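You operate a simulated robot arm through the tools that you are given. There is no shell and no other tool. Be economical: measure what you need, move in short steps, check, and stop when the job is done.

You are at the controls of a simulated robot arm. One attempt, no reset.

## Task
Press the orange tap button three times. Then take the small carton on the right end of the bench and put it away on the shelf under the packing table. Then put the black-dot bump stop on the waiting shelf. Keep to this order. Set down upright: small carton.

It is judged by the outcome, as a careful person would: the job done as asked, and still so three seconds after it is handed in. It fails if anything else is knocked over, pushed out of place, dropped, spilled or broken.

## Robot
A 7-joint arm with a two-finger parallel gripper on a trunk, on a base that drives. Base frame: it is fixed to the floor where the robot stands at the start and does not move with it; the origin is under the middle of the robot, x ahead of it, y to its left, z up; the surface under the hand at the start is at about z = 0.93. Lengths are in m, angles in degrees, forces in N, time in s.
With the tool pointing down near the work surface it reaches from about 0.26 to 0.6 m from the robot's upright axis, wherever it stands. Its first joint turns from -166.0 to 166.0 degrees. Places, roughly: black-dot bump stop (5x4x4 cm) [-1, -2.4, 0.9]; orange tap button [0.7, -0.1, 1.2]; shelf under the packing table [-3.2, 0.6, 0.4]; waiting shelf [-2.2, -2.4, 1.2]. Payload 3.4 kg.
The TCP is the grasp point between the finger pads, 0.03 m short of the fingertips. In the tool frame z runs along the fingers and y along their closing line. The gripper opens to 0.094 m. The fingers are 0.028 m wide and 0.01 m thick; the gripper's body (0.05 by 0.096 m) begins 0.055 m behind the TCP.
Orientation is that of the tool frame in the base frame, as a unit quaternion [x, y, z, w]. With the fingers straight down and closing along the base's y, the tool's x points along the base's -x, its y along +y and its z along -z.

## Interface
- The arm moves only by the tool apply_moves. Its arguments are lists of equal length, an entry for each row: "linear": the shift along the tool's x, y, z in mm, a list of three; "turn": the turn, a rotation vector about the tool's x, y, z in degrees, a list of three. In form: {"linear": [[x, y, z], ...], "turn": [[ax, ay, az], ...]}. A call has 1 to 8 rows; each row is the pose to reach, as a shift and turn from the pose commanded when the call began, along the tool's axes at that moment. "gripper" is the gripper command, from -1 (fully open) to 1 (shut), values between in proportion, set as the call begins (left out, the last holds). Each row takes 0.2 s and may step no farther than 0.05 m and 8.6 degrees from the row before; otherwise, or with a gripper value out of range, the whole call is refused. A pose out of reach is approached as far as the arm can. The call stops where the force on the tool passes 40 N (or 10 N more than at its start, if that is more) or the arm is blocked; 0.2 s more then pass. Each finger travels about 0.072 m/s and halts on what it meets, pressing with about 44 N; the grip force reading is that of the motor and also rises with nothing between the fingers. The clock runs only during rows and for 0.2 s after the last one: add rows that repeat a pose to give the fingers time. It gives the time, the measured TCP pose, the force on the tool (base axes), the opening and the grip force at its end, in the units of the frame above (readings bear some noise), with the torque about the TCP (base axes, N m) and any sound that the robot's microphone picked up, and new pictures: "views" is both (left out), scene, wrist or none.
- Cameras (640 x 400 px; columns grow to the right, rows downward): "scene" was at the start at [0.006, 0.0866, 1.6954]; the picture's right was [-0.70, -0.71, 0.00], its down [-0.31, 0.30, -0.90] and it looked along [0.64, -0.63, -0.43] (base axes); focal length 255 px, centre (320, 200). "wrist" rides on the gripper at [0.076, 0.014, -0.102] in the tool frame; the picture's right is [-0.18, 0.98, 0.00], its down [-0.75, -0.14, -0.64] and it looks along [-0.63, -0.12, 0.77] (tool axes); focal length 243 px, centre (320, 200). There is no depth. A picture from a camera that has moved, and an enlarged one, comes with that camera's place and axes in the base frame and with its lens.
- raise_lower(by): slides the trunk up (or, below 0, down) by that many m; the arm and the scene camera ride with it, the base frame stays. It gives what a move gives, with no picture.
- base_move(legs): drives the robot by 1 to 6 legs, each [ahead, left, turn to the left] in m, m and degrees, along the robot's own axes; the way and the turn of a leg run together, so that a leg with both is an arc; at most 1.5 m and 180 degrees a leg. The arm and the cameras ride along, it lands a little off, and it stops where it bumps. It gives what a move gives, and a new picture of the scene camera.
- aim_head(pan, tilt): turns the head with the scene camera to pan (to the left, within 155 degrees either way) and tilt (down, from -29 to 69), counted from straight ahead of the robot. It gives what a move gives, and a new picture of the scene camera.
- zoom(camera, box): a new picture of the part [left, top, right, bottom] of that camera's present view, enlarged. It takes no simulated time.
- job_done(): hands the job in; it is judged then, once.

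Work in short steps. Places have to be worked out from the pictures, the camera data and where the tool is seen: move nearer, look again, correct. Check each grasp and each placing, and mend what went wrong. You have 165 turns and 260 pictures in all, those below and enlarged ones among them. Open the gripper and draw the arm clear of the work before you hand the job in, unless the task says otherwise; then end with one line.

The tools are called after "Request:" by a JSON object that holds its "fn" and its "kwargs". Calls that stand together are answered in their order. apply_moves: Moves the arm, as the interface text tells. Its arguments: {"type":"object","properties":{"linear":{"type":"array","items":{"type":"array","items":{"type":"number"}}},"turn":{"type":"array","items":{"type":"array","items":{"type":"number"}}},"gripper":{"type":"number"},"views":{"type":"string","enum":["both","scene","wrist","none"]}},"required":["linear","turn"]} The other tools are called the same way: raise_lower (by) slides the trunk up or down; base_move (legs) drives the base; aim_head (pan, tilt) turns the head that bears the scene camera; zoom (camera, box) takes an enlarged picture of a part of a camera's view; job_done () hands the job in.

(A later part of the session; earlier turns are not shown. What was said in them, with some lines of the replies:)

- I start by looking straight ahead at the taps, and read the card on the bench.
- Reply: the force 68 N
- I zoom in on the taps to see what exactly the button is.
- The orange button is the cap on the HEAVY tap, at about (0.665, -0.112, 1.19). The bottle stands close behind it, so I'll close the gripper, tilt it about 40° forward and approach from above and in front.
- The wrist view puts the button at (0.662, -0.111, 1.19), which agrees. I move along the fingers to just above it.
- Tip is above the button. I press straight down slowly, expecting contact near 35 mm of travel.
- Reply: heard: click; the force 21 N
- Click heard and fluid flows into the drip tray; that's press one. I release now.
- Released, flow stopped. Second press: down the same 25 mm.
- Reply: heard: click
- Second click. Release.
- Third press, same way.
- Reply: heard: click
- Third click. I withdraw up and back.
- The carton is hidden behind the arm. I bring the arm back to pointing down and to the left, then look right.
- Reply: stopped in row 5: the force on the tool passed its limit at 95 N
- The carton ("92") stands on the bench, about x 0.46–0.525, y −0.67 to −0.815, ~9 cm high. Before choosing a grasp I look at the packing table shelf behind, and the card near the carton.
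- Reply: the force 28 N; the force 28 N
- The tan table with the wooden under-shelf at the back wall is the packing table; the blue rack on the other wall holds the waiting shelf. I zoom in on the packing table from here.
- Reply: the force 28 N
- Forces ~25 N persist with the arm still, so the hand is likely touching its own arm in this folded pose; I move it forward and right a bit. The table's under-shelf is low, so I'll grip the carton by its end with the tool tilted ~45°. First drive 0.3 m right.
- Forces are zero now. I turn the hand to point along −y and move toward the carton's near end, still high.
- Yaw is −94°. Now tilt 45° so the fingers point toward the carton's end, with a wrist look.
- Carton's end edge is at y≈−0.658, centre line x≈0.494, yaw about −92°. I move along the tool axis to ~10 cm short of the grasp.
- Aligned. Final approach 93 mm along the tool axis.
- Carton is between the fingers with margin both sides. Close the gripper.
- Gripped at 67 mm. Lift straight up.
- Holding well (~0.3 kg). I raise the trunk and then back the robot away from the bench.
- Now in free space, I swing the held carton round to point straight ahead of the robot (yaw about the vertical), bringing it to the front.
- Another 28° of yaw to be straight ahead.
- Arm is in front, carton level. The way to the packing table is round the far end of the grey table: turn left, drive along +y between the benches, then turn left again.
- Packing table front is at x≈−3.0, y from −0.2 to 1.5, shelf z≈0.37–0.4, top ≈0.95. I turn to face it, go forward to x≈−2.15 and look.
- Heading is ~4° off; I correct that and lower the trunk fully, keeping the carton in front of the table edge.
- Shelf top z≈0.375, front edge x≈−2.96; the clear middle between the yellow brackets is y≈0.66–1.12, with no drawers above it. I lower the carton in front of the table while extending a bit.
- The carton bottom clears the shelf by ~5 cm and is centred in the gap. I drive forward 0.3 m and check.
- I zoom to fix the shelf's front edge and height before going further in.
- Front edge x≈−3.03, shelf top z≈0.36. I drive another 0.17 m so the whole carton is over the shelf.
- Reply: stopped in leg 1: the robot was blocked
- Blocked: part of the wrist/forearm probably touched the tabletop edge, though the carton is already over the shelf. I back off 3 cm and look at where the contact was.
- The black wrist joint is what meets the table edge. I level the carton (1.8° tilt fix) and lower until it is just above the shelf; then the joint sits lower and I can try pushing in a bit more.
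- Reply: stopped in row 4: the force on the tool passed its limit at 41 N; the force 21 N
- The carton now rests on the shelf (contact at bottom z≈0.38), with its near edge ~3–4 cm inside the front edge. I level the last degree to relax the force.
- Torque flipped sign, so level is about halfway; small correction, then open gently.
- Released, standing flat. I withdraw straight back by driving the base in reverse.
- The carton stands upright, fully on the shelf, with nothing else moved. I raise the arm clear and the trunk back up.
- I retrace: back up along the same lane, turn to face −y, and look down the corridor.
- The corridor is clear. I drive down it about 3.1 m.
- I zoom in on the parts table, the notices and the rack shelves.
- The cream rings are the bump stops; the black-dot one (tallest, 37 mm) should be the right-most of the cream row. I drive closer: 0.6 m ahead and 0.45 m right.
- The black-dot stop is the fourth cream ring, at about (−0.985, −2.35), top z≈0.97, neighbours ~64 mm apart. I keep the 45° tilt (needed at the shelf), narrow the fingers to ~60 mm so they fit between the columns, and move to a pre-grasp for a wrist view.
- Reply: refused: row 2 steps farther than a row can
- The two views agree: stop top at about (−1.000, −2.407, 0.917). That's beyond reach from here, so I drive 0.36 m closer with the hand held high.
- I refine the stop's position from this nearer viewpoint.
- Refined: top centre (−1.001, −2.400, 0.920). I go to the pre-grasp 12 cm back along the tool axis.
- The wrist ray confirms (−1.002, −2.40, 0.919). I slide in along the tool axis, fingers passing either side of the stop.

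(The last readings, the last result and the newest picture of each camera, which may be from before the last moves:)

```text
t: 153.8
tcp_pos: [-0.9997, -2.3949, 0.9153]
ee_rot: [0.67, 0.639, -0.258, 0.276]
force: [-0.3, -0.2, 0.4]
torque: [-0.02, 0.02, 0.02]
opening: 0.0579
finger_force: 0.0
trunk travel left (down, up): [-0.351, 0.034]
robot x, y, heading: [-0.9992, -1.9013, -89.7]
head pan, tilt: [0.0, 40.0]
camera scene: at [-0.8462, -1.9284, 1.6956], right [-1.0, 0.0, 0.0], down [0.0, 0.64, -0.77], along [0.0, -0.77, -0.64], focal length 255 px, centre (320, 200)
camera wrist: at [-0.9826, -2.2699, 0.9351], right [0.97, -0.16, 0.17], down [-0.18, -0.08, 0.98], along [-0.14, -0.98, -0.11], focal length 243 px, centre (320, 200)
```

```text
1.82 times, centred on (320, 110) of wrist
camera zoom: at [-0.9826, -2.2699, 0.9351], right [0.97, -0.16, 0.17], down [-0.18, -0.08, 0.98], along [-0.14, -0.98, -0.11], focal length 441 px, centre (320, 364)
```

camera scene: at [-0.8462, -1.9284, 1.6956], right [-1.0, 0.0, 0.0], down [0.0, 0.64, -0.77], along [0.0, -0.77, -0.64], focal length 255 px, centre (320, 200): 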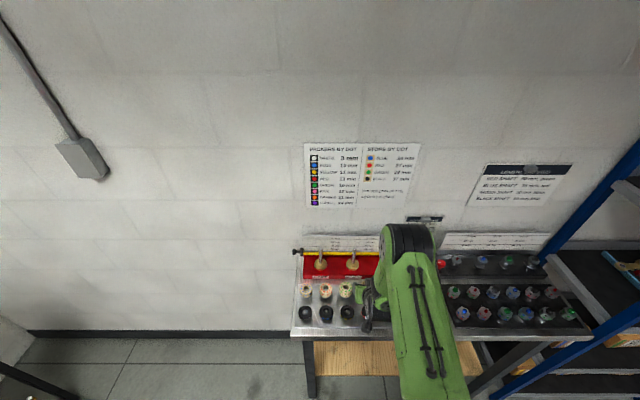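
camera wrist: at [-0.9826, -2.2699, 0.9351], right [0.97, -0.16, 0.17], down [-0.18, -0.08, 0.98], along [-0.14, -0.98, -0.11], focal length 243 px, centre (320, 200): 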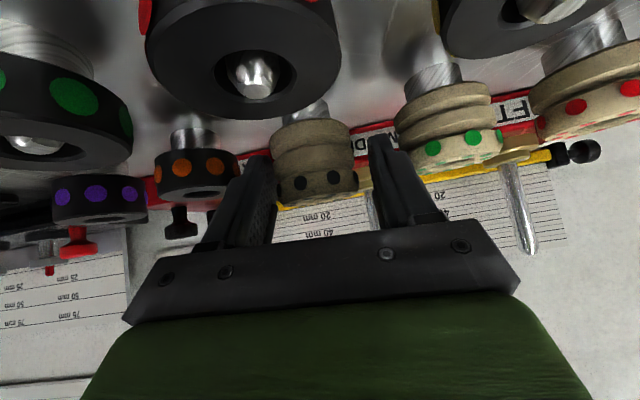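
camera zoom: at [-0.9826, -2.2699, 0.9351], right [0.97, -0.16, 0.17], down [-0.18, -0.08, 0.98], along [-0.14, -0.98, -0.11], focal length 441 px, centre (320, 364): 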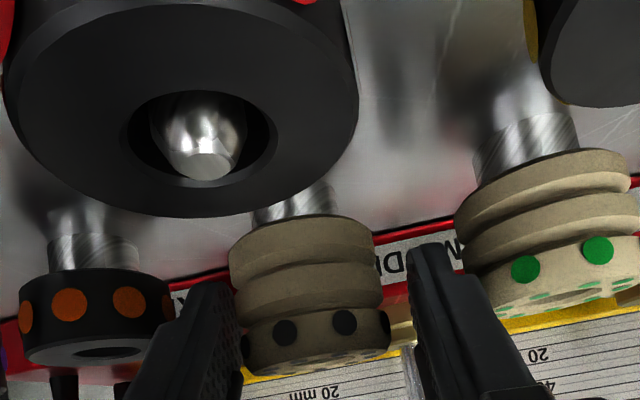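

The stop sits between the fingers. I lower 6 mm for a fuller grip, then close.

Request:
{"fn": "apply_moves", "kwargs": {"linear": [[4.2, 0, 4.3], [4.2, 0, 4.3]], "turn": [[0, 0, 0], [0, 0, 0]], "views": "none"}}

Request:
{"fn": "apply_moves", "kwargs": {"linear": [[0, 0, 0], [0, 0, 0], [0, 0, 0]], "turn": [[0, 0, 0], [0, 0, 0], [0, 0, 0]], "gripper": 1, "views": "wrist"}}

```text
t: 154.4
tcp_pos: [-0.9999, -2.3953, 0.9094]
ee_rot: [0.67, 0.638, -0.258, 0.277]
force: [0.5, -0.8, -0.8]
torque: [0.02, -0.02, 0.0]
opening: 0.058
finger_force: 0.0
trunk travel left (down, up): [-0.351, 0.034]
robot x, y, heading: [-0.997, -1.9044, -89.7]
head pan, tilt: [0.0, 40.0]
```

```text
t: 155.2
tcp_pos: [-1.0008, -2.3958, 0.9105]
ee_rot: [0.67, 0.639, -0.258, 0.277]
force: [-0.8, -0.5, 0.8]
torque: [0.02, 0.0, 0.01]
opening: 0.0418
finger_force: 43.8
trunk travel left (down, up): [-0.351, 0.034]
robot x, y, heading: [-0.9987, -1.9057, -89.9]
head pan, tilt: [0.0, 40.0]
camera wrist: at [-0.9827, -2.2698, 0.9299], right [0.97, -0.16, 0.17], down [-0.18, -0.08, 0.98], along [-0.14, -0.98, -0.11], focal length 243 px, centre (320, 200)
```

wrist: 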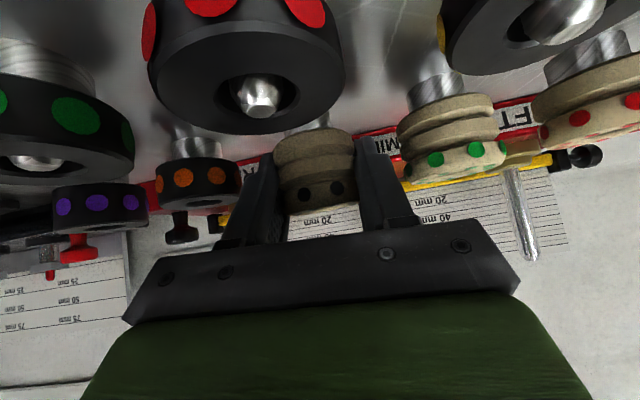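

Held at 42 mm. Lift straight up off the peg.

Request:
{"fn": "apply_moves", "kwargs": {"linear": [[-14, 1, -14], [-35, 2, -36], [-63, 4, -64], [-91, 5, -93], [-119, 7, -121]], "turn": [[0, 0, 0], [0, 0, 0], [0, 0, 0], [0, 0, 0], [0, 0, 0]], "views": "both"}}

Request:
{"fn": "zoom", "kwargs": {"camera": "scene", "box": [280, 220, 440, 340]}}

```text
t: 156.4
tcp_pos: [-0.9996, -2.3953, 1.0794]
ee_rot: [0.67, 0.639, -0.257, 0.276]
force: [-0.6, 0.4, 0.0]
torque: [0.01, -0.02, -0.01]
opening: 0.0416
finger_force: 44.9
trunk travel left (down, up): [-0.351, 0.034]
robot x, y, heading: [-0.9993, -1.9039, -89.7]
head pan, tilt: [0.0, 40.0]
camera scene: at [-0.8459, -1.927, 1.6956], right [-1.0, 0.0, 0.0], down [0.0, 0.64, -0.77], along [0.0, -0.77, -0.64], focal length 255 px, centre (320, 200)
camera wrist: at [-0.9827, -2.2696, 1.1003], right [0.97, -0.16, 0.17], down [-0.18, -0.08, 0.98], along [-0.14, -0.98, -0.11], focal length 243 px, centre (320, 200)
```

scene: 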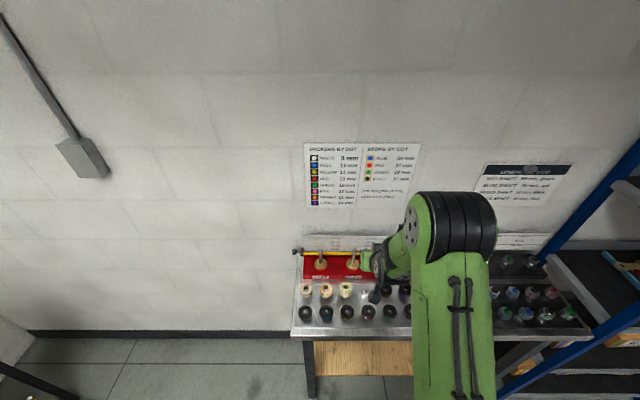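
wrist: 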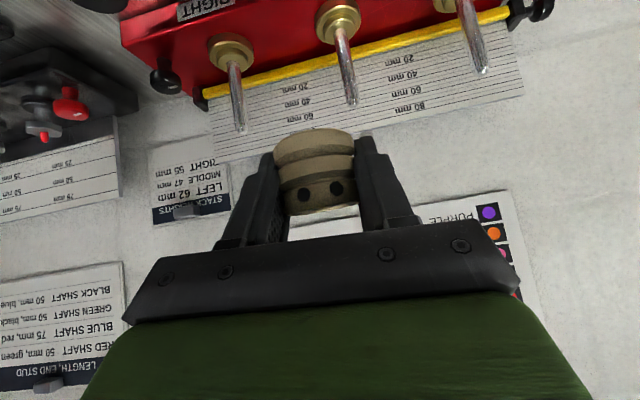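

```text
3.33 times, centred on (360, 280) of scene
camera zoom: at [-0.8459, -1.927, 1.6956], right [-1.0, 0.0, 0.0], down [0.0, 0.64, -0.77], along [0.0, -0.77, -0.64], focal length 850 px, centre (187, -67)
```

zoom: 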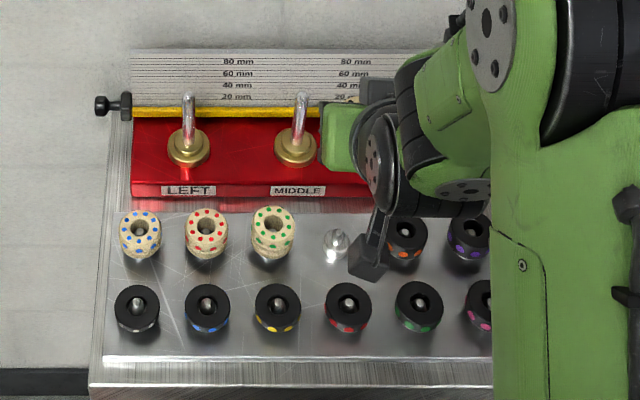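

Clean lift; everything else in place. I back off 0.2 m and look to the right for the path to the rack.

Request:
{"fn": "base_move", "kwargs": {"legs": [[-0.2, 0, 0]]}}

Request:
{"fn": "aim_head", "kwargs": {"pan": -75, "tilt": 35}}

```text
t: 158.0
tcp_pos: [-1.0015, -2.1967, 1.0793]
ee_rot: [0.67, 0.638, -0.259, 0.276]
force: [-0.4, 0.3, -0.7]
torque: [-0.01, 0.01, -0.01]
opening: 0.0415
finger_force: 43.6
trunk travel left (down, up): [-0.351, 0.034]
robot x, y, heading: [-0.9984, -1.703, -89.9]
head pan, tilt: [0.0, 40.0]
camera scene: at [-0.8467, -1.7281, 1.6956], right [-1.0, 0.0, 0.0], down [0.0, 0.64, -0.77], along [0.0, -0.77, -0.64], focal length 255 px, centre (320, 200)
```

scene: 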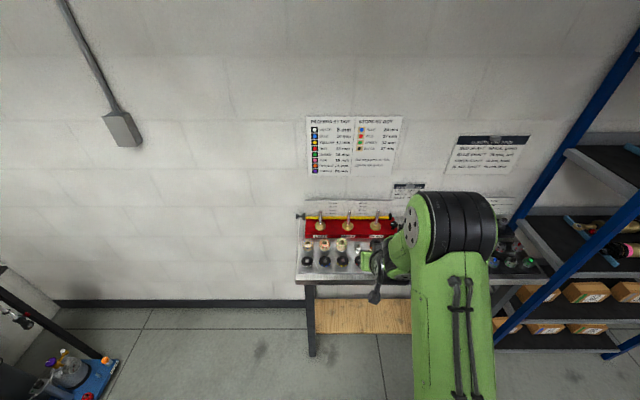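

```text
t: 159.5
tcp_pos: [-1.0019, -2.1979, 1.0803]
ee_rot: [0.67, 0.638, -0.258, 0.277]
force: [0.9, -0.4, -0.6]
torque: [-0.02, -0.01, 0.03]
opening: 0.0416
finger_force: 43.6
trunk travel left (down, up): [-0.351, 0.034]
robot x, y, heading: [-0.9951, -1.7001, -89.9]
head pan, tilt: [-75.0, 35.0]
camera scene: at [-0.9317, -1.6672, 1.7031], right [-0.26, 0.97, 0.0], down [0.55, 0.15, -0.82], along [-0.79, -0.21, -0.57], focal length 255 px, centre (320, 200)
```

scene: 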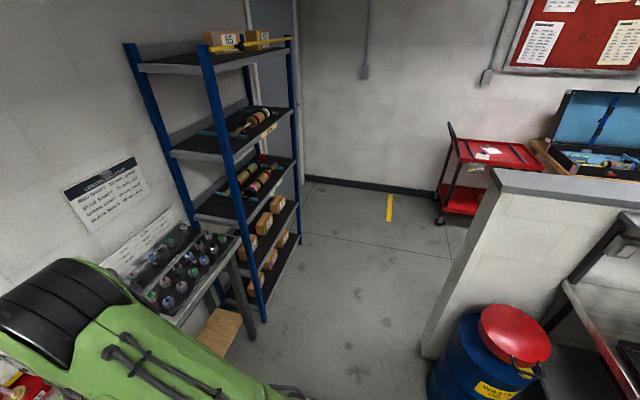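

The lane is clear: rack front at y≈−2.31, partition and barrel beyond y≈−1.25. I strafe 1.15 m right, hand in front of the rack.

Request:
{"fn": "base_move", "kwargs": {"legs": [[0, -1.15, 0]]}}

Request:
{"fn": "aim_head", "kwargs": {"pan": 0, "tilt": 20}}

```text
t: 165.3
tcp_pos: [-2.1405, -2.2052, 1.0801]
ee_rot: [0.667, 0.642, -0.257, 0.278]
force: [-0.1, -0.7, 0.0]
torque: [0.01, 0.02, 0.01]
opening: 0.0414
finger_force: 43.9
trunk travel left (down, up): [-0.351, 0.034]
robot x, y, heading: [-2.1416, -1.7129, -89.3]
head pan, tilt: [-75.0, 35.0]
camera scene: at [-2.0779, -1.6746, 1.7031], right [-0.27, 0.96, 0.0], down [0.55, 0.16, -0.82], along [-0.79, -0.22, -0.57], focal length 255 px, centre (320, 200)
```

scene: 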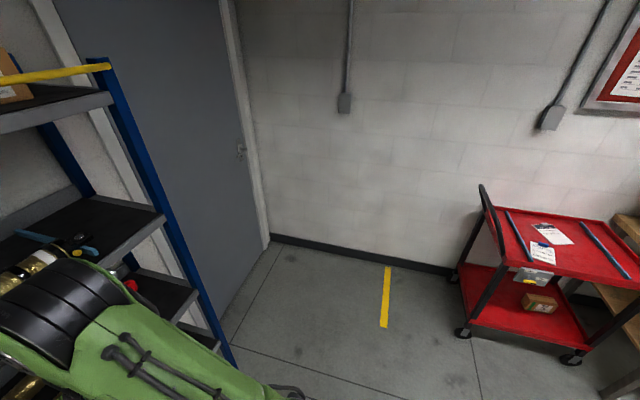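

```text
t: 166.8
tcp_pos: [-2.1401, -2.2058, 1.0803]
ee_rot: [0.667, 0.642, -0.257, 0.278]
force: [0.1, 0.4, -0.4]
torque: [0.01, -0.03, -0.01]
opening: 0.0415
finger_force: 44.0
trunk travel left (down, up): [-0.351, 0.034]
robot x, y, heading: [-2.1453, -1.7114, -89.3]
head pan, tilt: [0.0, 20.0]
camera scene: at [-1.9916, -1.7438, 1.727], right [-1.0, -0.01, 0.0], down [0.0, 0.34, -0.94], along [0.01, -0.94, -0.34], focal length 255 px, centre (320, 200)
```

scene: 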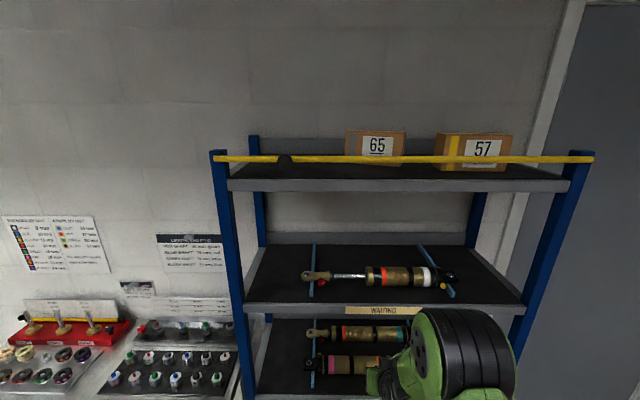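

The shelf labelled WAITING is at z≈1.21, front y≈−2.31; there is a free patch at its left, x −1.80…−1.96, clear of the shock and blue rails. I raise the hand to shelf height in front of the rack and strafe left 0.26 m.

Request:
{"fn": "apply_moves", "kwargs": {"linear": [[-31, 2, -31], [-62, 4, -63], [-92, 5, -94], [-123, 7, -126], [-154, 9, -157]], "turn": [[0, 0, 0], [0, 0, 0], [0, 0, 0], [0, 0, 0], [0, 0, 0]], "views": "none"}}

Request:
{"fn": "base_move", "kwargs": {"legs": [[0, 0.265, -0.7]]}}

Request:
{"fn": "apply_moves", "kwargs": {"linear": [[0, 0, 0]], "turn": [[0, 0, 0]], "views": "wrist"}}

```text
t: 168.0
tcp_pos: [-2.1408, -2.2036, 1.2999]
ee_rot: [0.666, 0.642, -0.257, 0.278]
force: [-0.3, 0.4, -0.5]
torque: [-0.02, 0.0, -0.01]
opening: 0.0413
finger_force: 44.3
trunk travel left (down, up): [-0.351, 0.034]
robot x, y, heading: [-2.1484, -1.712, -89.3]
head pan, tilt: [0.0, 20.0]
```

```text
t: 169.9
tcp_pos: [-1.8786, -2.2024, 1.2988]
ee_rot: [0.669, 0.639, -0.258, 0.278]
force: [0.5, 1.2, -0.6]
torque: [-0.01, 0.03, -0.01]
opening: 0.041
finger_force: 44.5
trunk travel left (down, up): [-0.351, 0.034]
robot x, y, heading: [-1.8759, -1.7092, -89.8]
head pan, tilt: [0.0, 20.0]
camera scene: at [-1.7244, -1.7428, 1.7269], right [-1.0, 0.0, 0.0], down [0.0, 0.34, -0.94], along [0.0, -0.94, -0.34], focal length 255 px, centre (320, 200)
```

scene: 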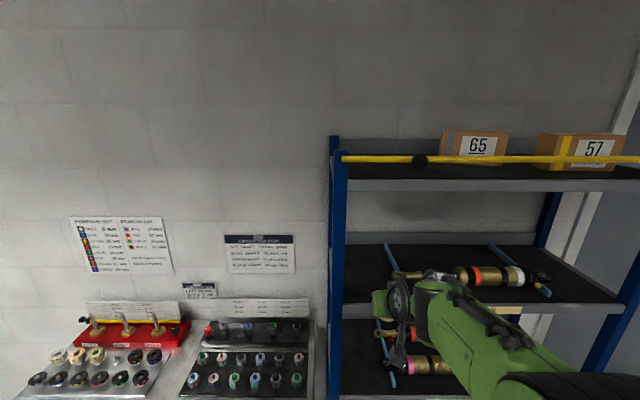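

```text
t: 170.3
tcp_pos: [-1.8784, -2.2025, 1.2996]
ee_rot: [0.67, 0.639, -0.259, 0.276]
force: [-0.8, 0.3, -0.3]
torque: [0.01, 0.01, 0.0]
opening: 0.0415
finger_force: 43.9
trunk travel left (down, up): [-0.351, 0.034]
robot x, y, heading: [-1.8794, -1.7061, -89.7]
head pan, tilt: [0.0, 20.0]
camera wrist: at [-1.8613, -2.0772, 1.3197], right [0.97, -0.16, 0.17], down [-0.18, -0.08, 0.98], along [-0.14, -0.98, -0.11], focal length 243 px, centre (320, 200)
```

wrist: 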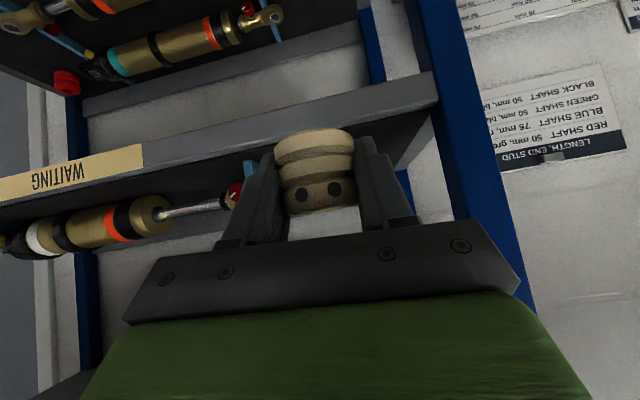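

Hand centred between the post (x≈−1.80) and the rail (x≈−2.0), stop bottom ~4–6 cm above the shelf. I drive forward 0.155 m.

Request:
{"fn": "base_move", "kwargs": {"legs": [[0.155, 0.0, 0]]}}

Request:
{"fn": "apply_moves", "kwargs": {"linear": [[0, 0, 0]], "turn": [[0, 0, 0]], "views": "wrist"}}

Request:
{"fn": "zoom", "kwargs": {"camera": "scene", "box": [310, 180, 510, 380]}}

```text
t: 171.7
tcp_pos: [-1.8758, -2.3608, 1.3001]
ee_rot: [0.67, 0.639, -0.257, 0.277]
force: [-0.6, -0.3, -0.2]
torque: [-0.01, -0.02, 0.02]
opening: 0.0415
finger_force: 44.3
trunk travel left (down, up): [-0.351, 0.034]
robot x, y, heading: [-1.8779, -1.8647, -89.9]
head pan, tilt: [0.0, 20.0]
camera scene: at [-1.7245, -1.9003, 1.727], right [-1.0, 0.0, 0.0], down [0.0, 0.34, -0.94], along [0.0, -0.94, -0.34], focal length 255 px, centre (320, 200)
```

scene: 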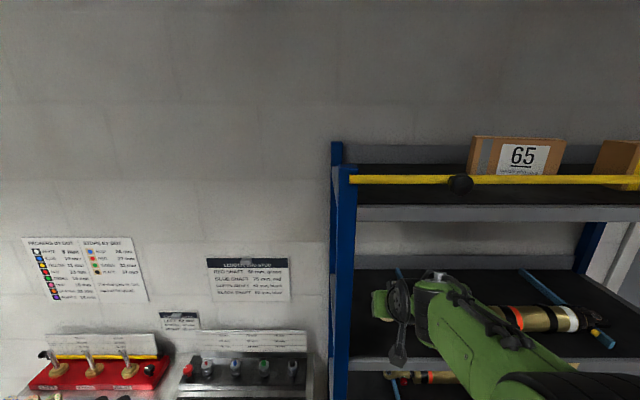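

```text
t: 172.1
tcp_pos: [-1.8768, -2.3587, 1.3004]
ee_rot: [0.67, 0.638, -0.259, 0.278]
force: [0.9, 1.3, -0.4]
torque: [0.0, 0.02, 0.0]
opening: 0.0412
finger_force: 44.1
trunk travel left (down, up): [-0.351, 0.034]
robot x, y, heading: [-1.8781, -1.8683, -89.8]
head pan, tilt: [0.0, 20.0]
camera wrist: at [-1.8601, -2.2324, 1.3201], right [0.97, -0.16, 0.17], down [-0.18, -0.08, 0.98], along [-0.14, -0.98, -0.11], focal length 243 px, centre (320, 200)
```

wrist: 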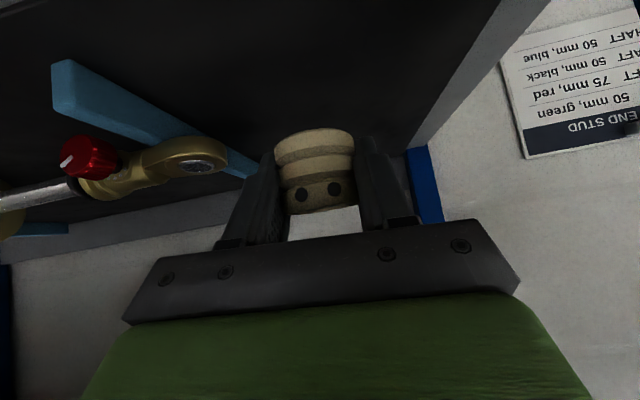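

```text
2.00 times, centred on (410, 280) of scene
camera zoom: at [-1.7245, -1.8977, 1.727], right [-1.0, 0.0, 0.0], down [0.0, 0.34, -0.94], along [0.0, -0.94, -0.34], focal length 510 px, centre (140, 40)
```

zoom: 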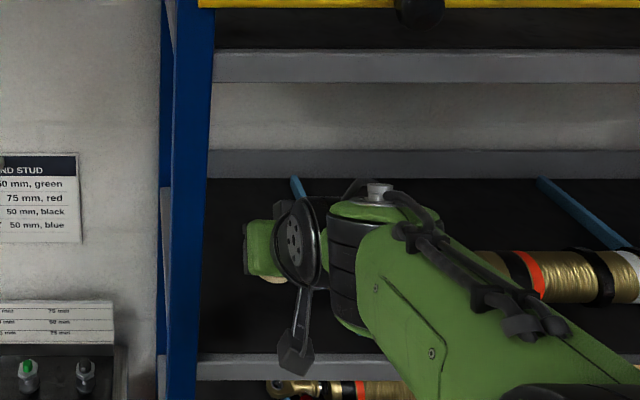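

Over the shelf, clear of the rail and shock. I shift 8 mm toward the post side and lower 35 mm.

Request:
{"fn": "apply_moves", "kwargs": {"linear": [[7, 7, 7.1], [14, 7, 14.3], [21, 7, 21.4], [24.5, 7, 25]], "turn": [[0, 0, 0], [0, 0, 0], [0, 0, 0], [0, 0, 0]], "views": "wrist"}}

```text
t: 173.1
tcp_pos: [-1.8687, -2.3596, 1.2719]
ee_rot: [0.667, 0.637, -0.263, 0.282]
force: [-1.6, -2.5, 32.8]
torque: [-0.44, 0.82, -0.01]
opening: 0.0415
finger_force: 44.2
trunk travel left (down, up): [-0.351, 0.034]
robot x, y, heading: [-1.8771, -1.869, -89.7]
head pan, tilt: [0.0, 20.0]
camera wrist: at [-1.8524, -2.2333, 1.2896], right [0.97, -0.16, 0.17], down [-0.18, -0.07, 0.98], along [-0.14, -0.99, -0.09], focal length 243 px, centre (320, 200)
```

wrist: 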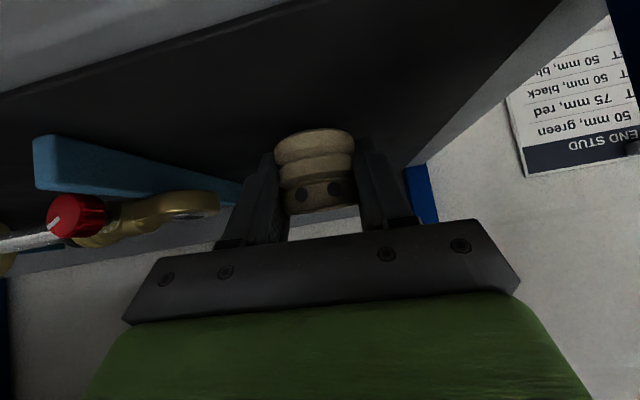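

Contact with the shelf at TCP z≈1.272. I ease up a few mm until the force is light.

Request:
{"fn": "apply_moves", "kwargs": {"linear": [[-3.5, 0, -3.6], [-3.5, 0, -3.6]], "turn": [[0, 0, 0], [0, 0, 0]], "views": "none"}}

```text
t: 173.7
tcp_pos: [-1.87, -2.3593, 1.2725]
ee_rot: [0.67, 0.638, -0.259, 0.278]
force: [-2.0, -6.9, 21.3]
torque: [-0.43, 0.57, 0.04]
opening: 0.0412
finger_force: 43.8
trunk travel left (down, up): [-0.351, 0.034]
robot x, y, heading: [-1.8767, -1.868, -89.9]
head pan, tilt: [0.0, 20.0]
```

Still 21 N; 2 mm more up, then check.

Request:
{"fn": "apply_moves", "kwargs": {"linear": [[-1.4, 0, -1.4], [-1.4, 0, -1.4]], "turn": [[0, 0, 0], [0, 0, 0]], "views": "none"}}

```text
t: 174.3
tcp_pos: [-1.8699, -2.3606, 1.2714]
ee_rot: [0.67, 0.639, -0.258, 0.277]
force: [-1.2, -7.4, 11.4]
torque: [-0.39, 0.33, 0.21]
opening: 0.0413
finger_force: 44.2
trunk travel left (down, up): [-0.351, 0.034]
robot x, y, heading: [-1.8804, -1.8631, -89.5]
head pan, tilt: [0.0, 20.0]
```

Light contact, so the stop is seated on the shelf. I open the fingers partway (~62 mm) to stay clear of the shock.

Request:
{"fn": "apply_moves", "kwargs": {"linear": [[0, 0, 0], [0, 0, 0], [0, 0, 0]], "turn": [[0, 0, 0], [0, 0, 0], [0, 0, 0]], "gripper": -0.32, "views": "wrist"}}

Request:
{"fn": "zoom", "kwargs": {"camera": "wrist", "box": [200, 80, 440, 230]}}

```text
t: 175.1
tcp_pos: [-1.8672, -2.3572, 1.2729]
ee_rot: [0.67, 0.639, -0.259, 0.276]
force: [9.2, 1.4, 10.1]
torque: [-0.2, -0.06, 0.16]
opening: 0.0569
finger_force: 0.1
trunk travel left (down, up): [-0.351, 0.034]
robot x, y, heading: [-1.8778, -1.867, -89.6]
head pan, tilt: [0.0, 20.0]
camera wrist: at [-1.85, -2.2322, 1.2927], right [0.97, -0.16, 0.17], down [-0.18, -0.08, 0.98], along [-0.14, -0.98, -0.11], focal length 243 px, centre (320, 200)
```

wrist: 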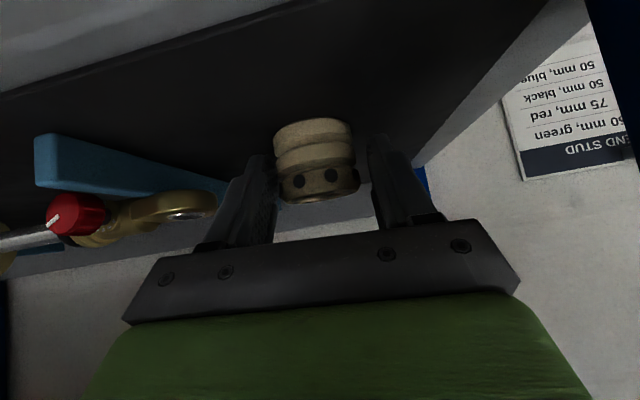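

```text
2.67 times, centred on (320, 155) of wrist
camera zoom: at [-1.85, -2.2322, 1.2927], right [0.97, -0.16, 0.17], down [-0.18, -0.08, 0.98], along [-0.14, -0.98, -0.11], focal length 647 px, centre (320, 320)
```

zoom: 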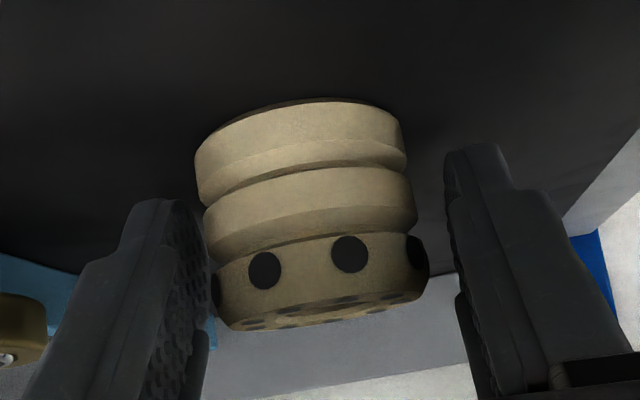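

The stop stands free; a fingertip is dragging on the shelf, so I lift 4 mm.

Request:
{"fn": "apply_moves", "kwargs": {"linear": [[-1.4, 0, -1.4], [-2.8, 0, -2.9], [-2.8, 0, -2.9]], "turn": [[0, 0, 0], [0, 0, 0], [0, 0, 0]], "views": "none"}}

Request:
{"fn": "zoom", "kwargs": {"camera": "wrist", "box": [200, 80, 440, 230]}}

```text
t: 175.9
tcp_pos: [-1.8697, -2.3588, 1.2752]
ee_rot: [0.67, 0.639, -0.257, 0.276]
force: [0.1, 0.6, 0.8]
torque: [-0.03, -0.01, -0.01]
opening: 0.0621
finger_force: 0.0
trunk travel left (down, up): [-0.351, 0.034]
robot x, y, heading: [-1.878, -1.8647, -89.9]
head pan, tilt: [0.0, 20.0]
```

```text
2.67 times, centred on (320, 155) of wrist
camera zoom: at [-1.8526, -2.2338, 1.2959], right [0.97, -0.16, 0.17], down [-0.18, -0.08, 0.98], along [-0.14, -0.98, -0.11], focal length 647 px, centre (320, 320)
```

zoom: 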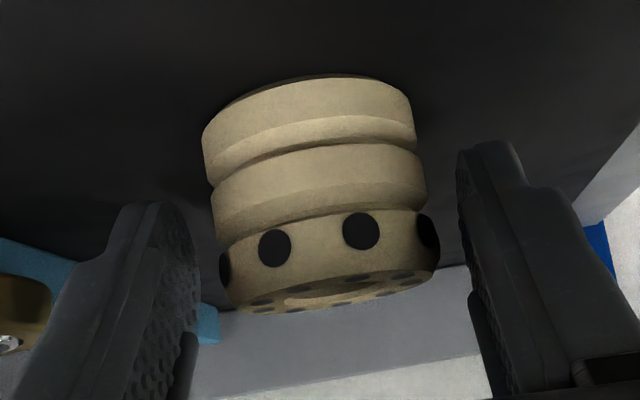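

Forces are zero and the stop stands upright, free of the fingers. I back straight out.

Request:
{"fn": "base_move", "kwargs": {"legs": [[-0.2, 0, 0]]}}

Request:
{"fn": "apply_moves", "kwargs": {"linear": [[0, 0, 0], [0, 0, 0]], "turn": [[0, 0, 0], [0, 0, 0]], "gripper": -1, "views": "wrist"}}

Request:
{"fn": "zoom", "kwargs": {"camera": "scene", "box": [320, 200, 560, 350]}}

```text
t: 177.5
tcp_pos: [-1.8699, -2.1596, 1.2761]
ee_rot: [0.669, 0.64, -0.258, 0.277]
force: [0.0, 0.2, 0.1]
torque: [-0.05, 0.0, -0.01]
opening: 0.062
finger_force: 0.1
trunk travel left (down, up): [-0.351, 0.034]
robot x, y, heading: [-1.8774, -1.6659, -90.1]
head pan, tilt: [0.0, 20.0]
camera scene: at [-1.7253, -1.6987, 1.727], right [-1.0, -0.01, 0.0], down [0.0, 0.34, -0.94], along [0.01, -0.94, -0.34], focal length 255 px, centre (320, 200)
```

scene: 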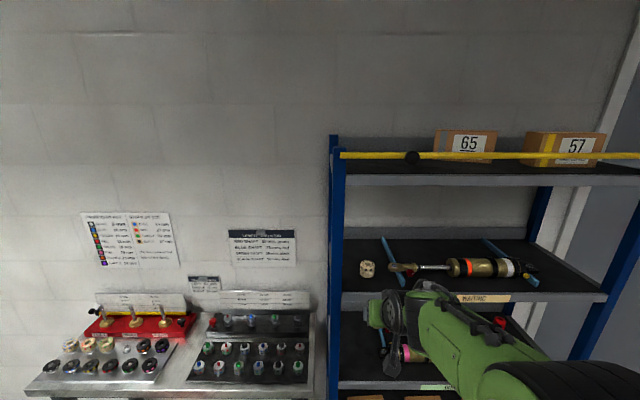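

```text
t: 178.1
tcp_pos: [-1.8687, -2.1595, 1.2756]
ee_rot: [0.668, 0.64, -0.257, 0.278]
force: [-0.2, -0.1, 0.3]
torque: [0.02, 0.0, 0.0]
opening: 0.094
finger_force: 0.0
trunk travel left (down, up): [-0.351, 0.034]
robot x, y, heading: [-1.8794, -1.6684, -89.6]
head pan, tilt: [0.0, 20.0]
camera wrist: at [-1.8523, -2.034, 1.2963], right [0.97, -0.16, 0.17], down [-0.18, -0.08, 0.98], along [-0.14, -0.98, -0.11], focal length 243 px, centre (320, 200)
```

wrist: 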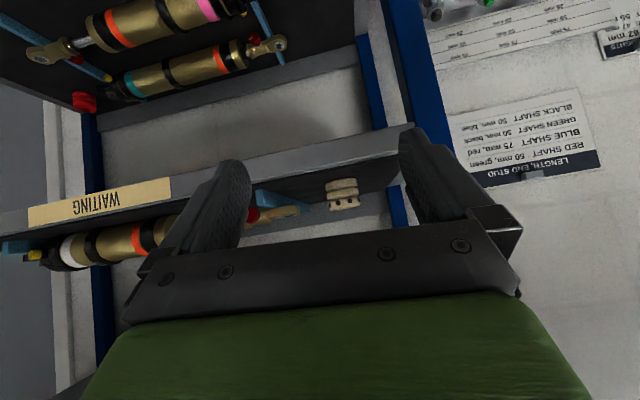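

```text
2.67 times, centred on (440, 275) of scene
camera zoom: at [-1.7253, -1.6989, 1.727], right [-1.0, -0.01, 0.0], down [0.0, 0.34, -0.94], along [0.01, -0.94, -0.34], focal length 680 px, centre (0, 0)
```

zoom: 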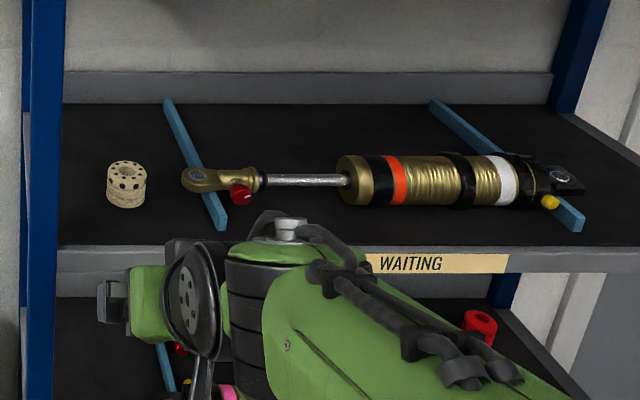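

The black-dot bump stop stands on the WAITING shelf, the carton is upright on the packing-table shelf, and the button was pressed three times. The arm is clear and the gripper open, so I hand in.

Request:
{"fn": "job_done", "kwargs": {}}

```text
The job is handed in.
```

I pressed the orange tap button three times (three clicks heard), set the small carton upright on the shelf under the packing table, then stood the black-dot bump stop on the waiting shelf, and handed the job in.
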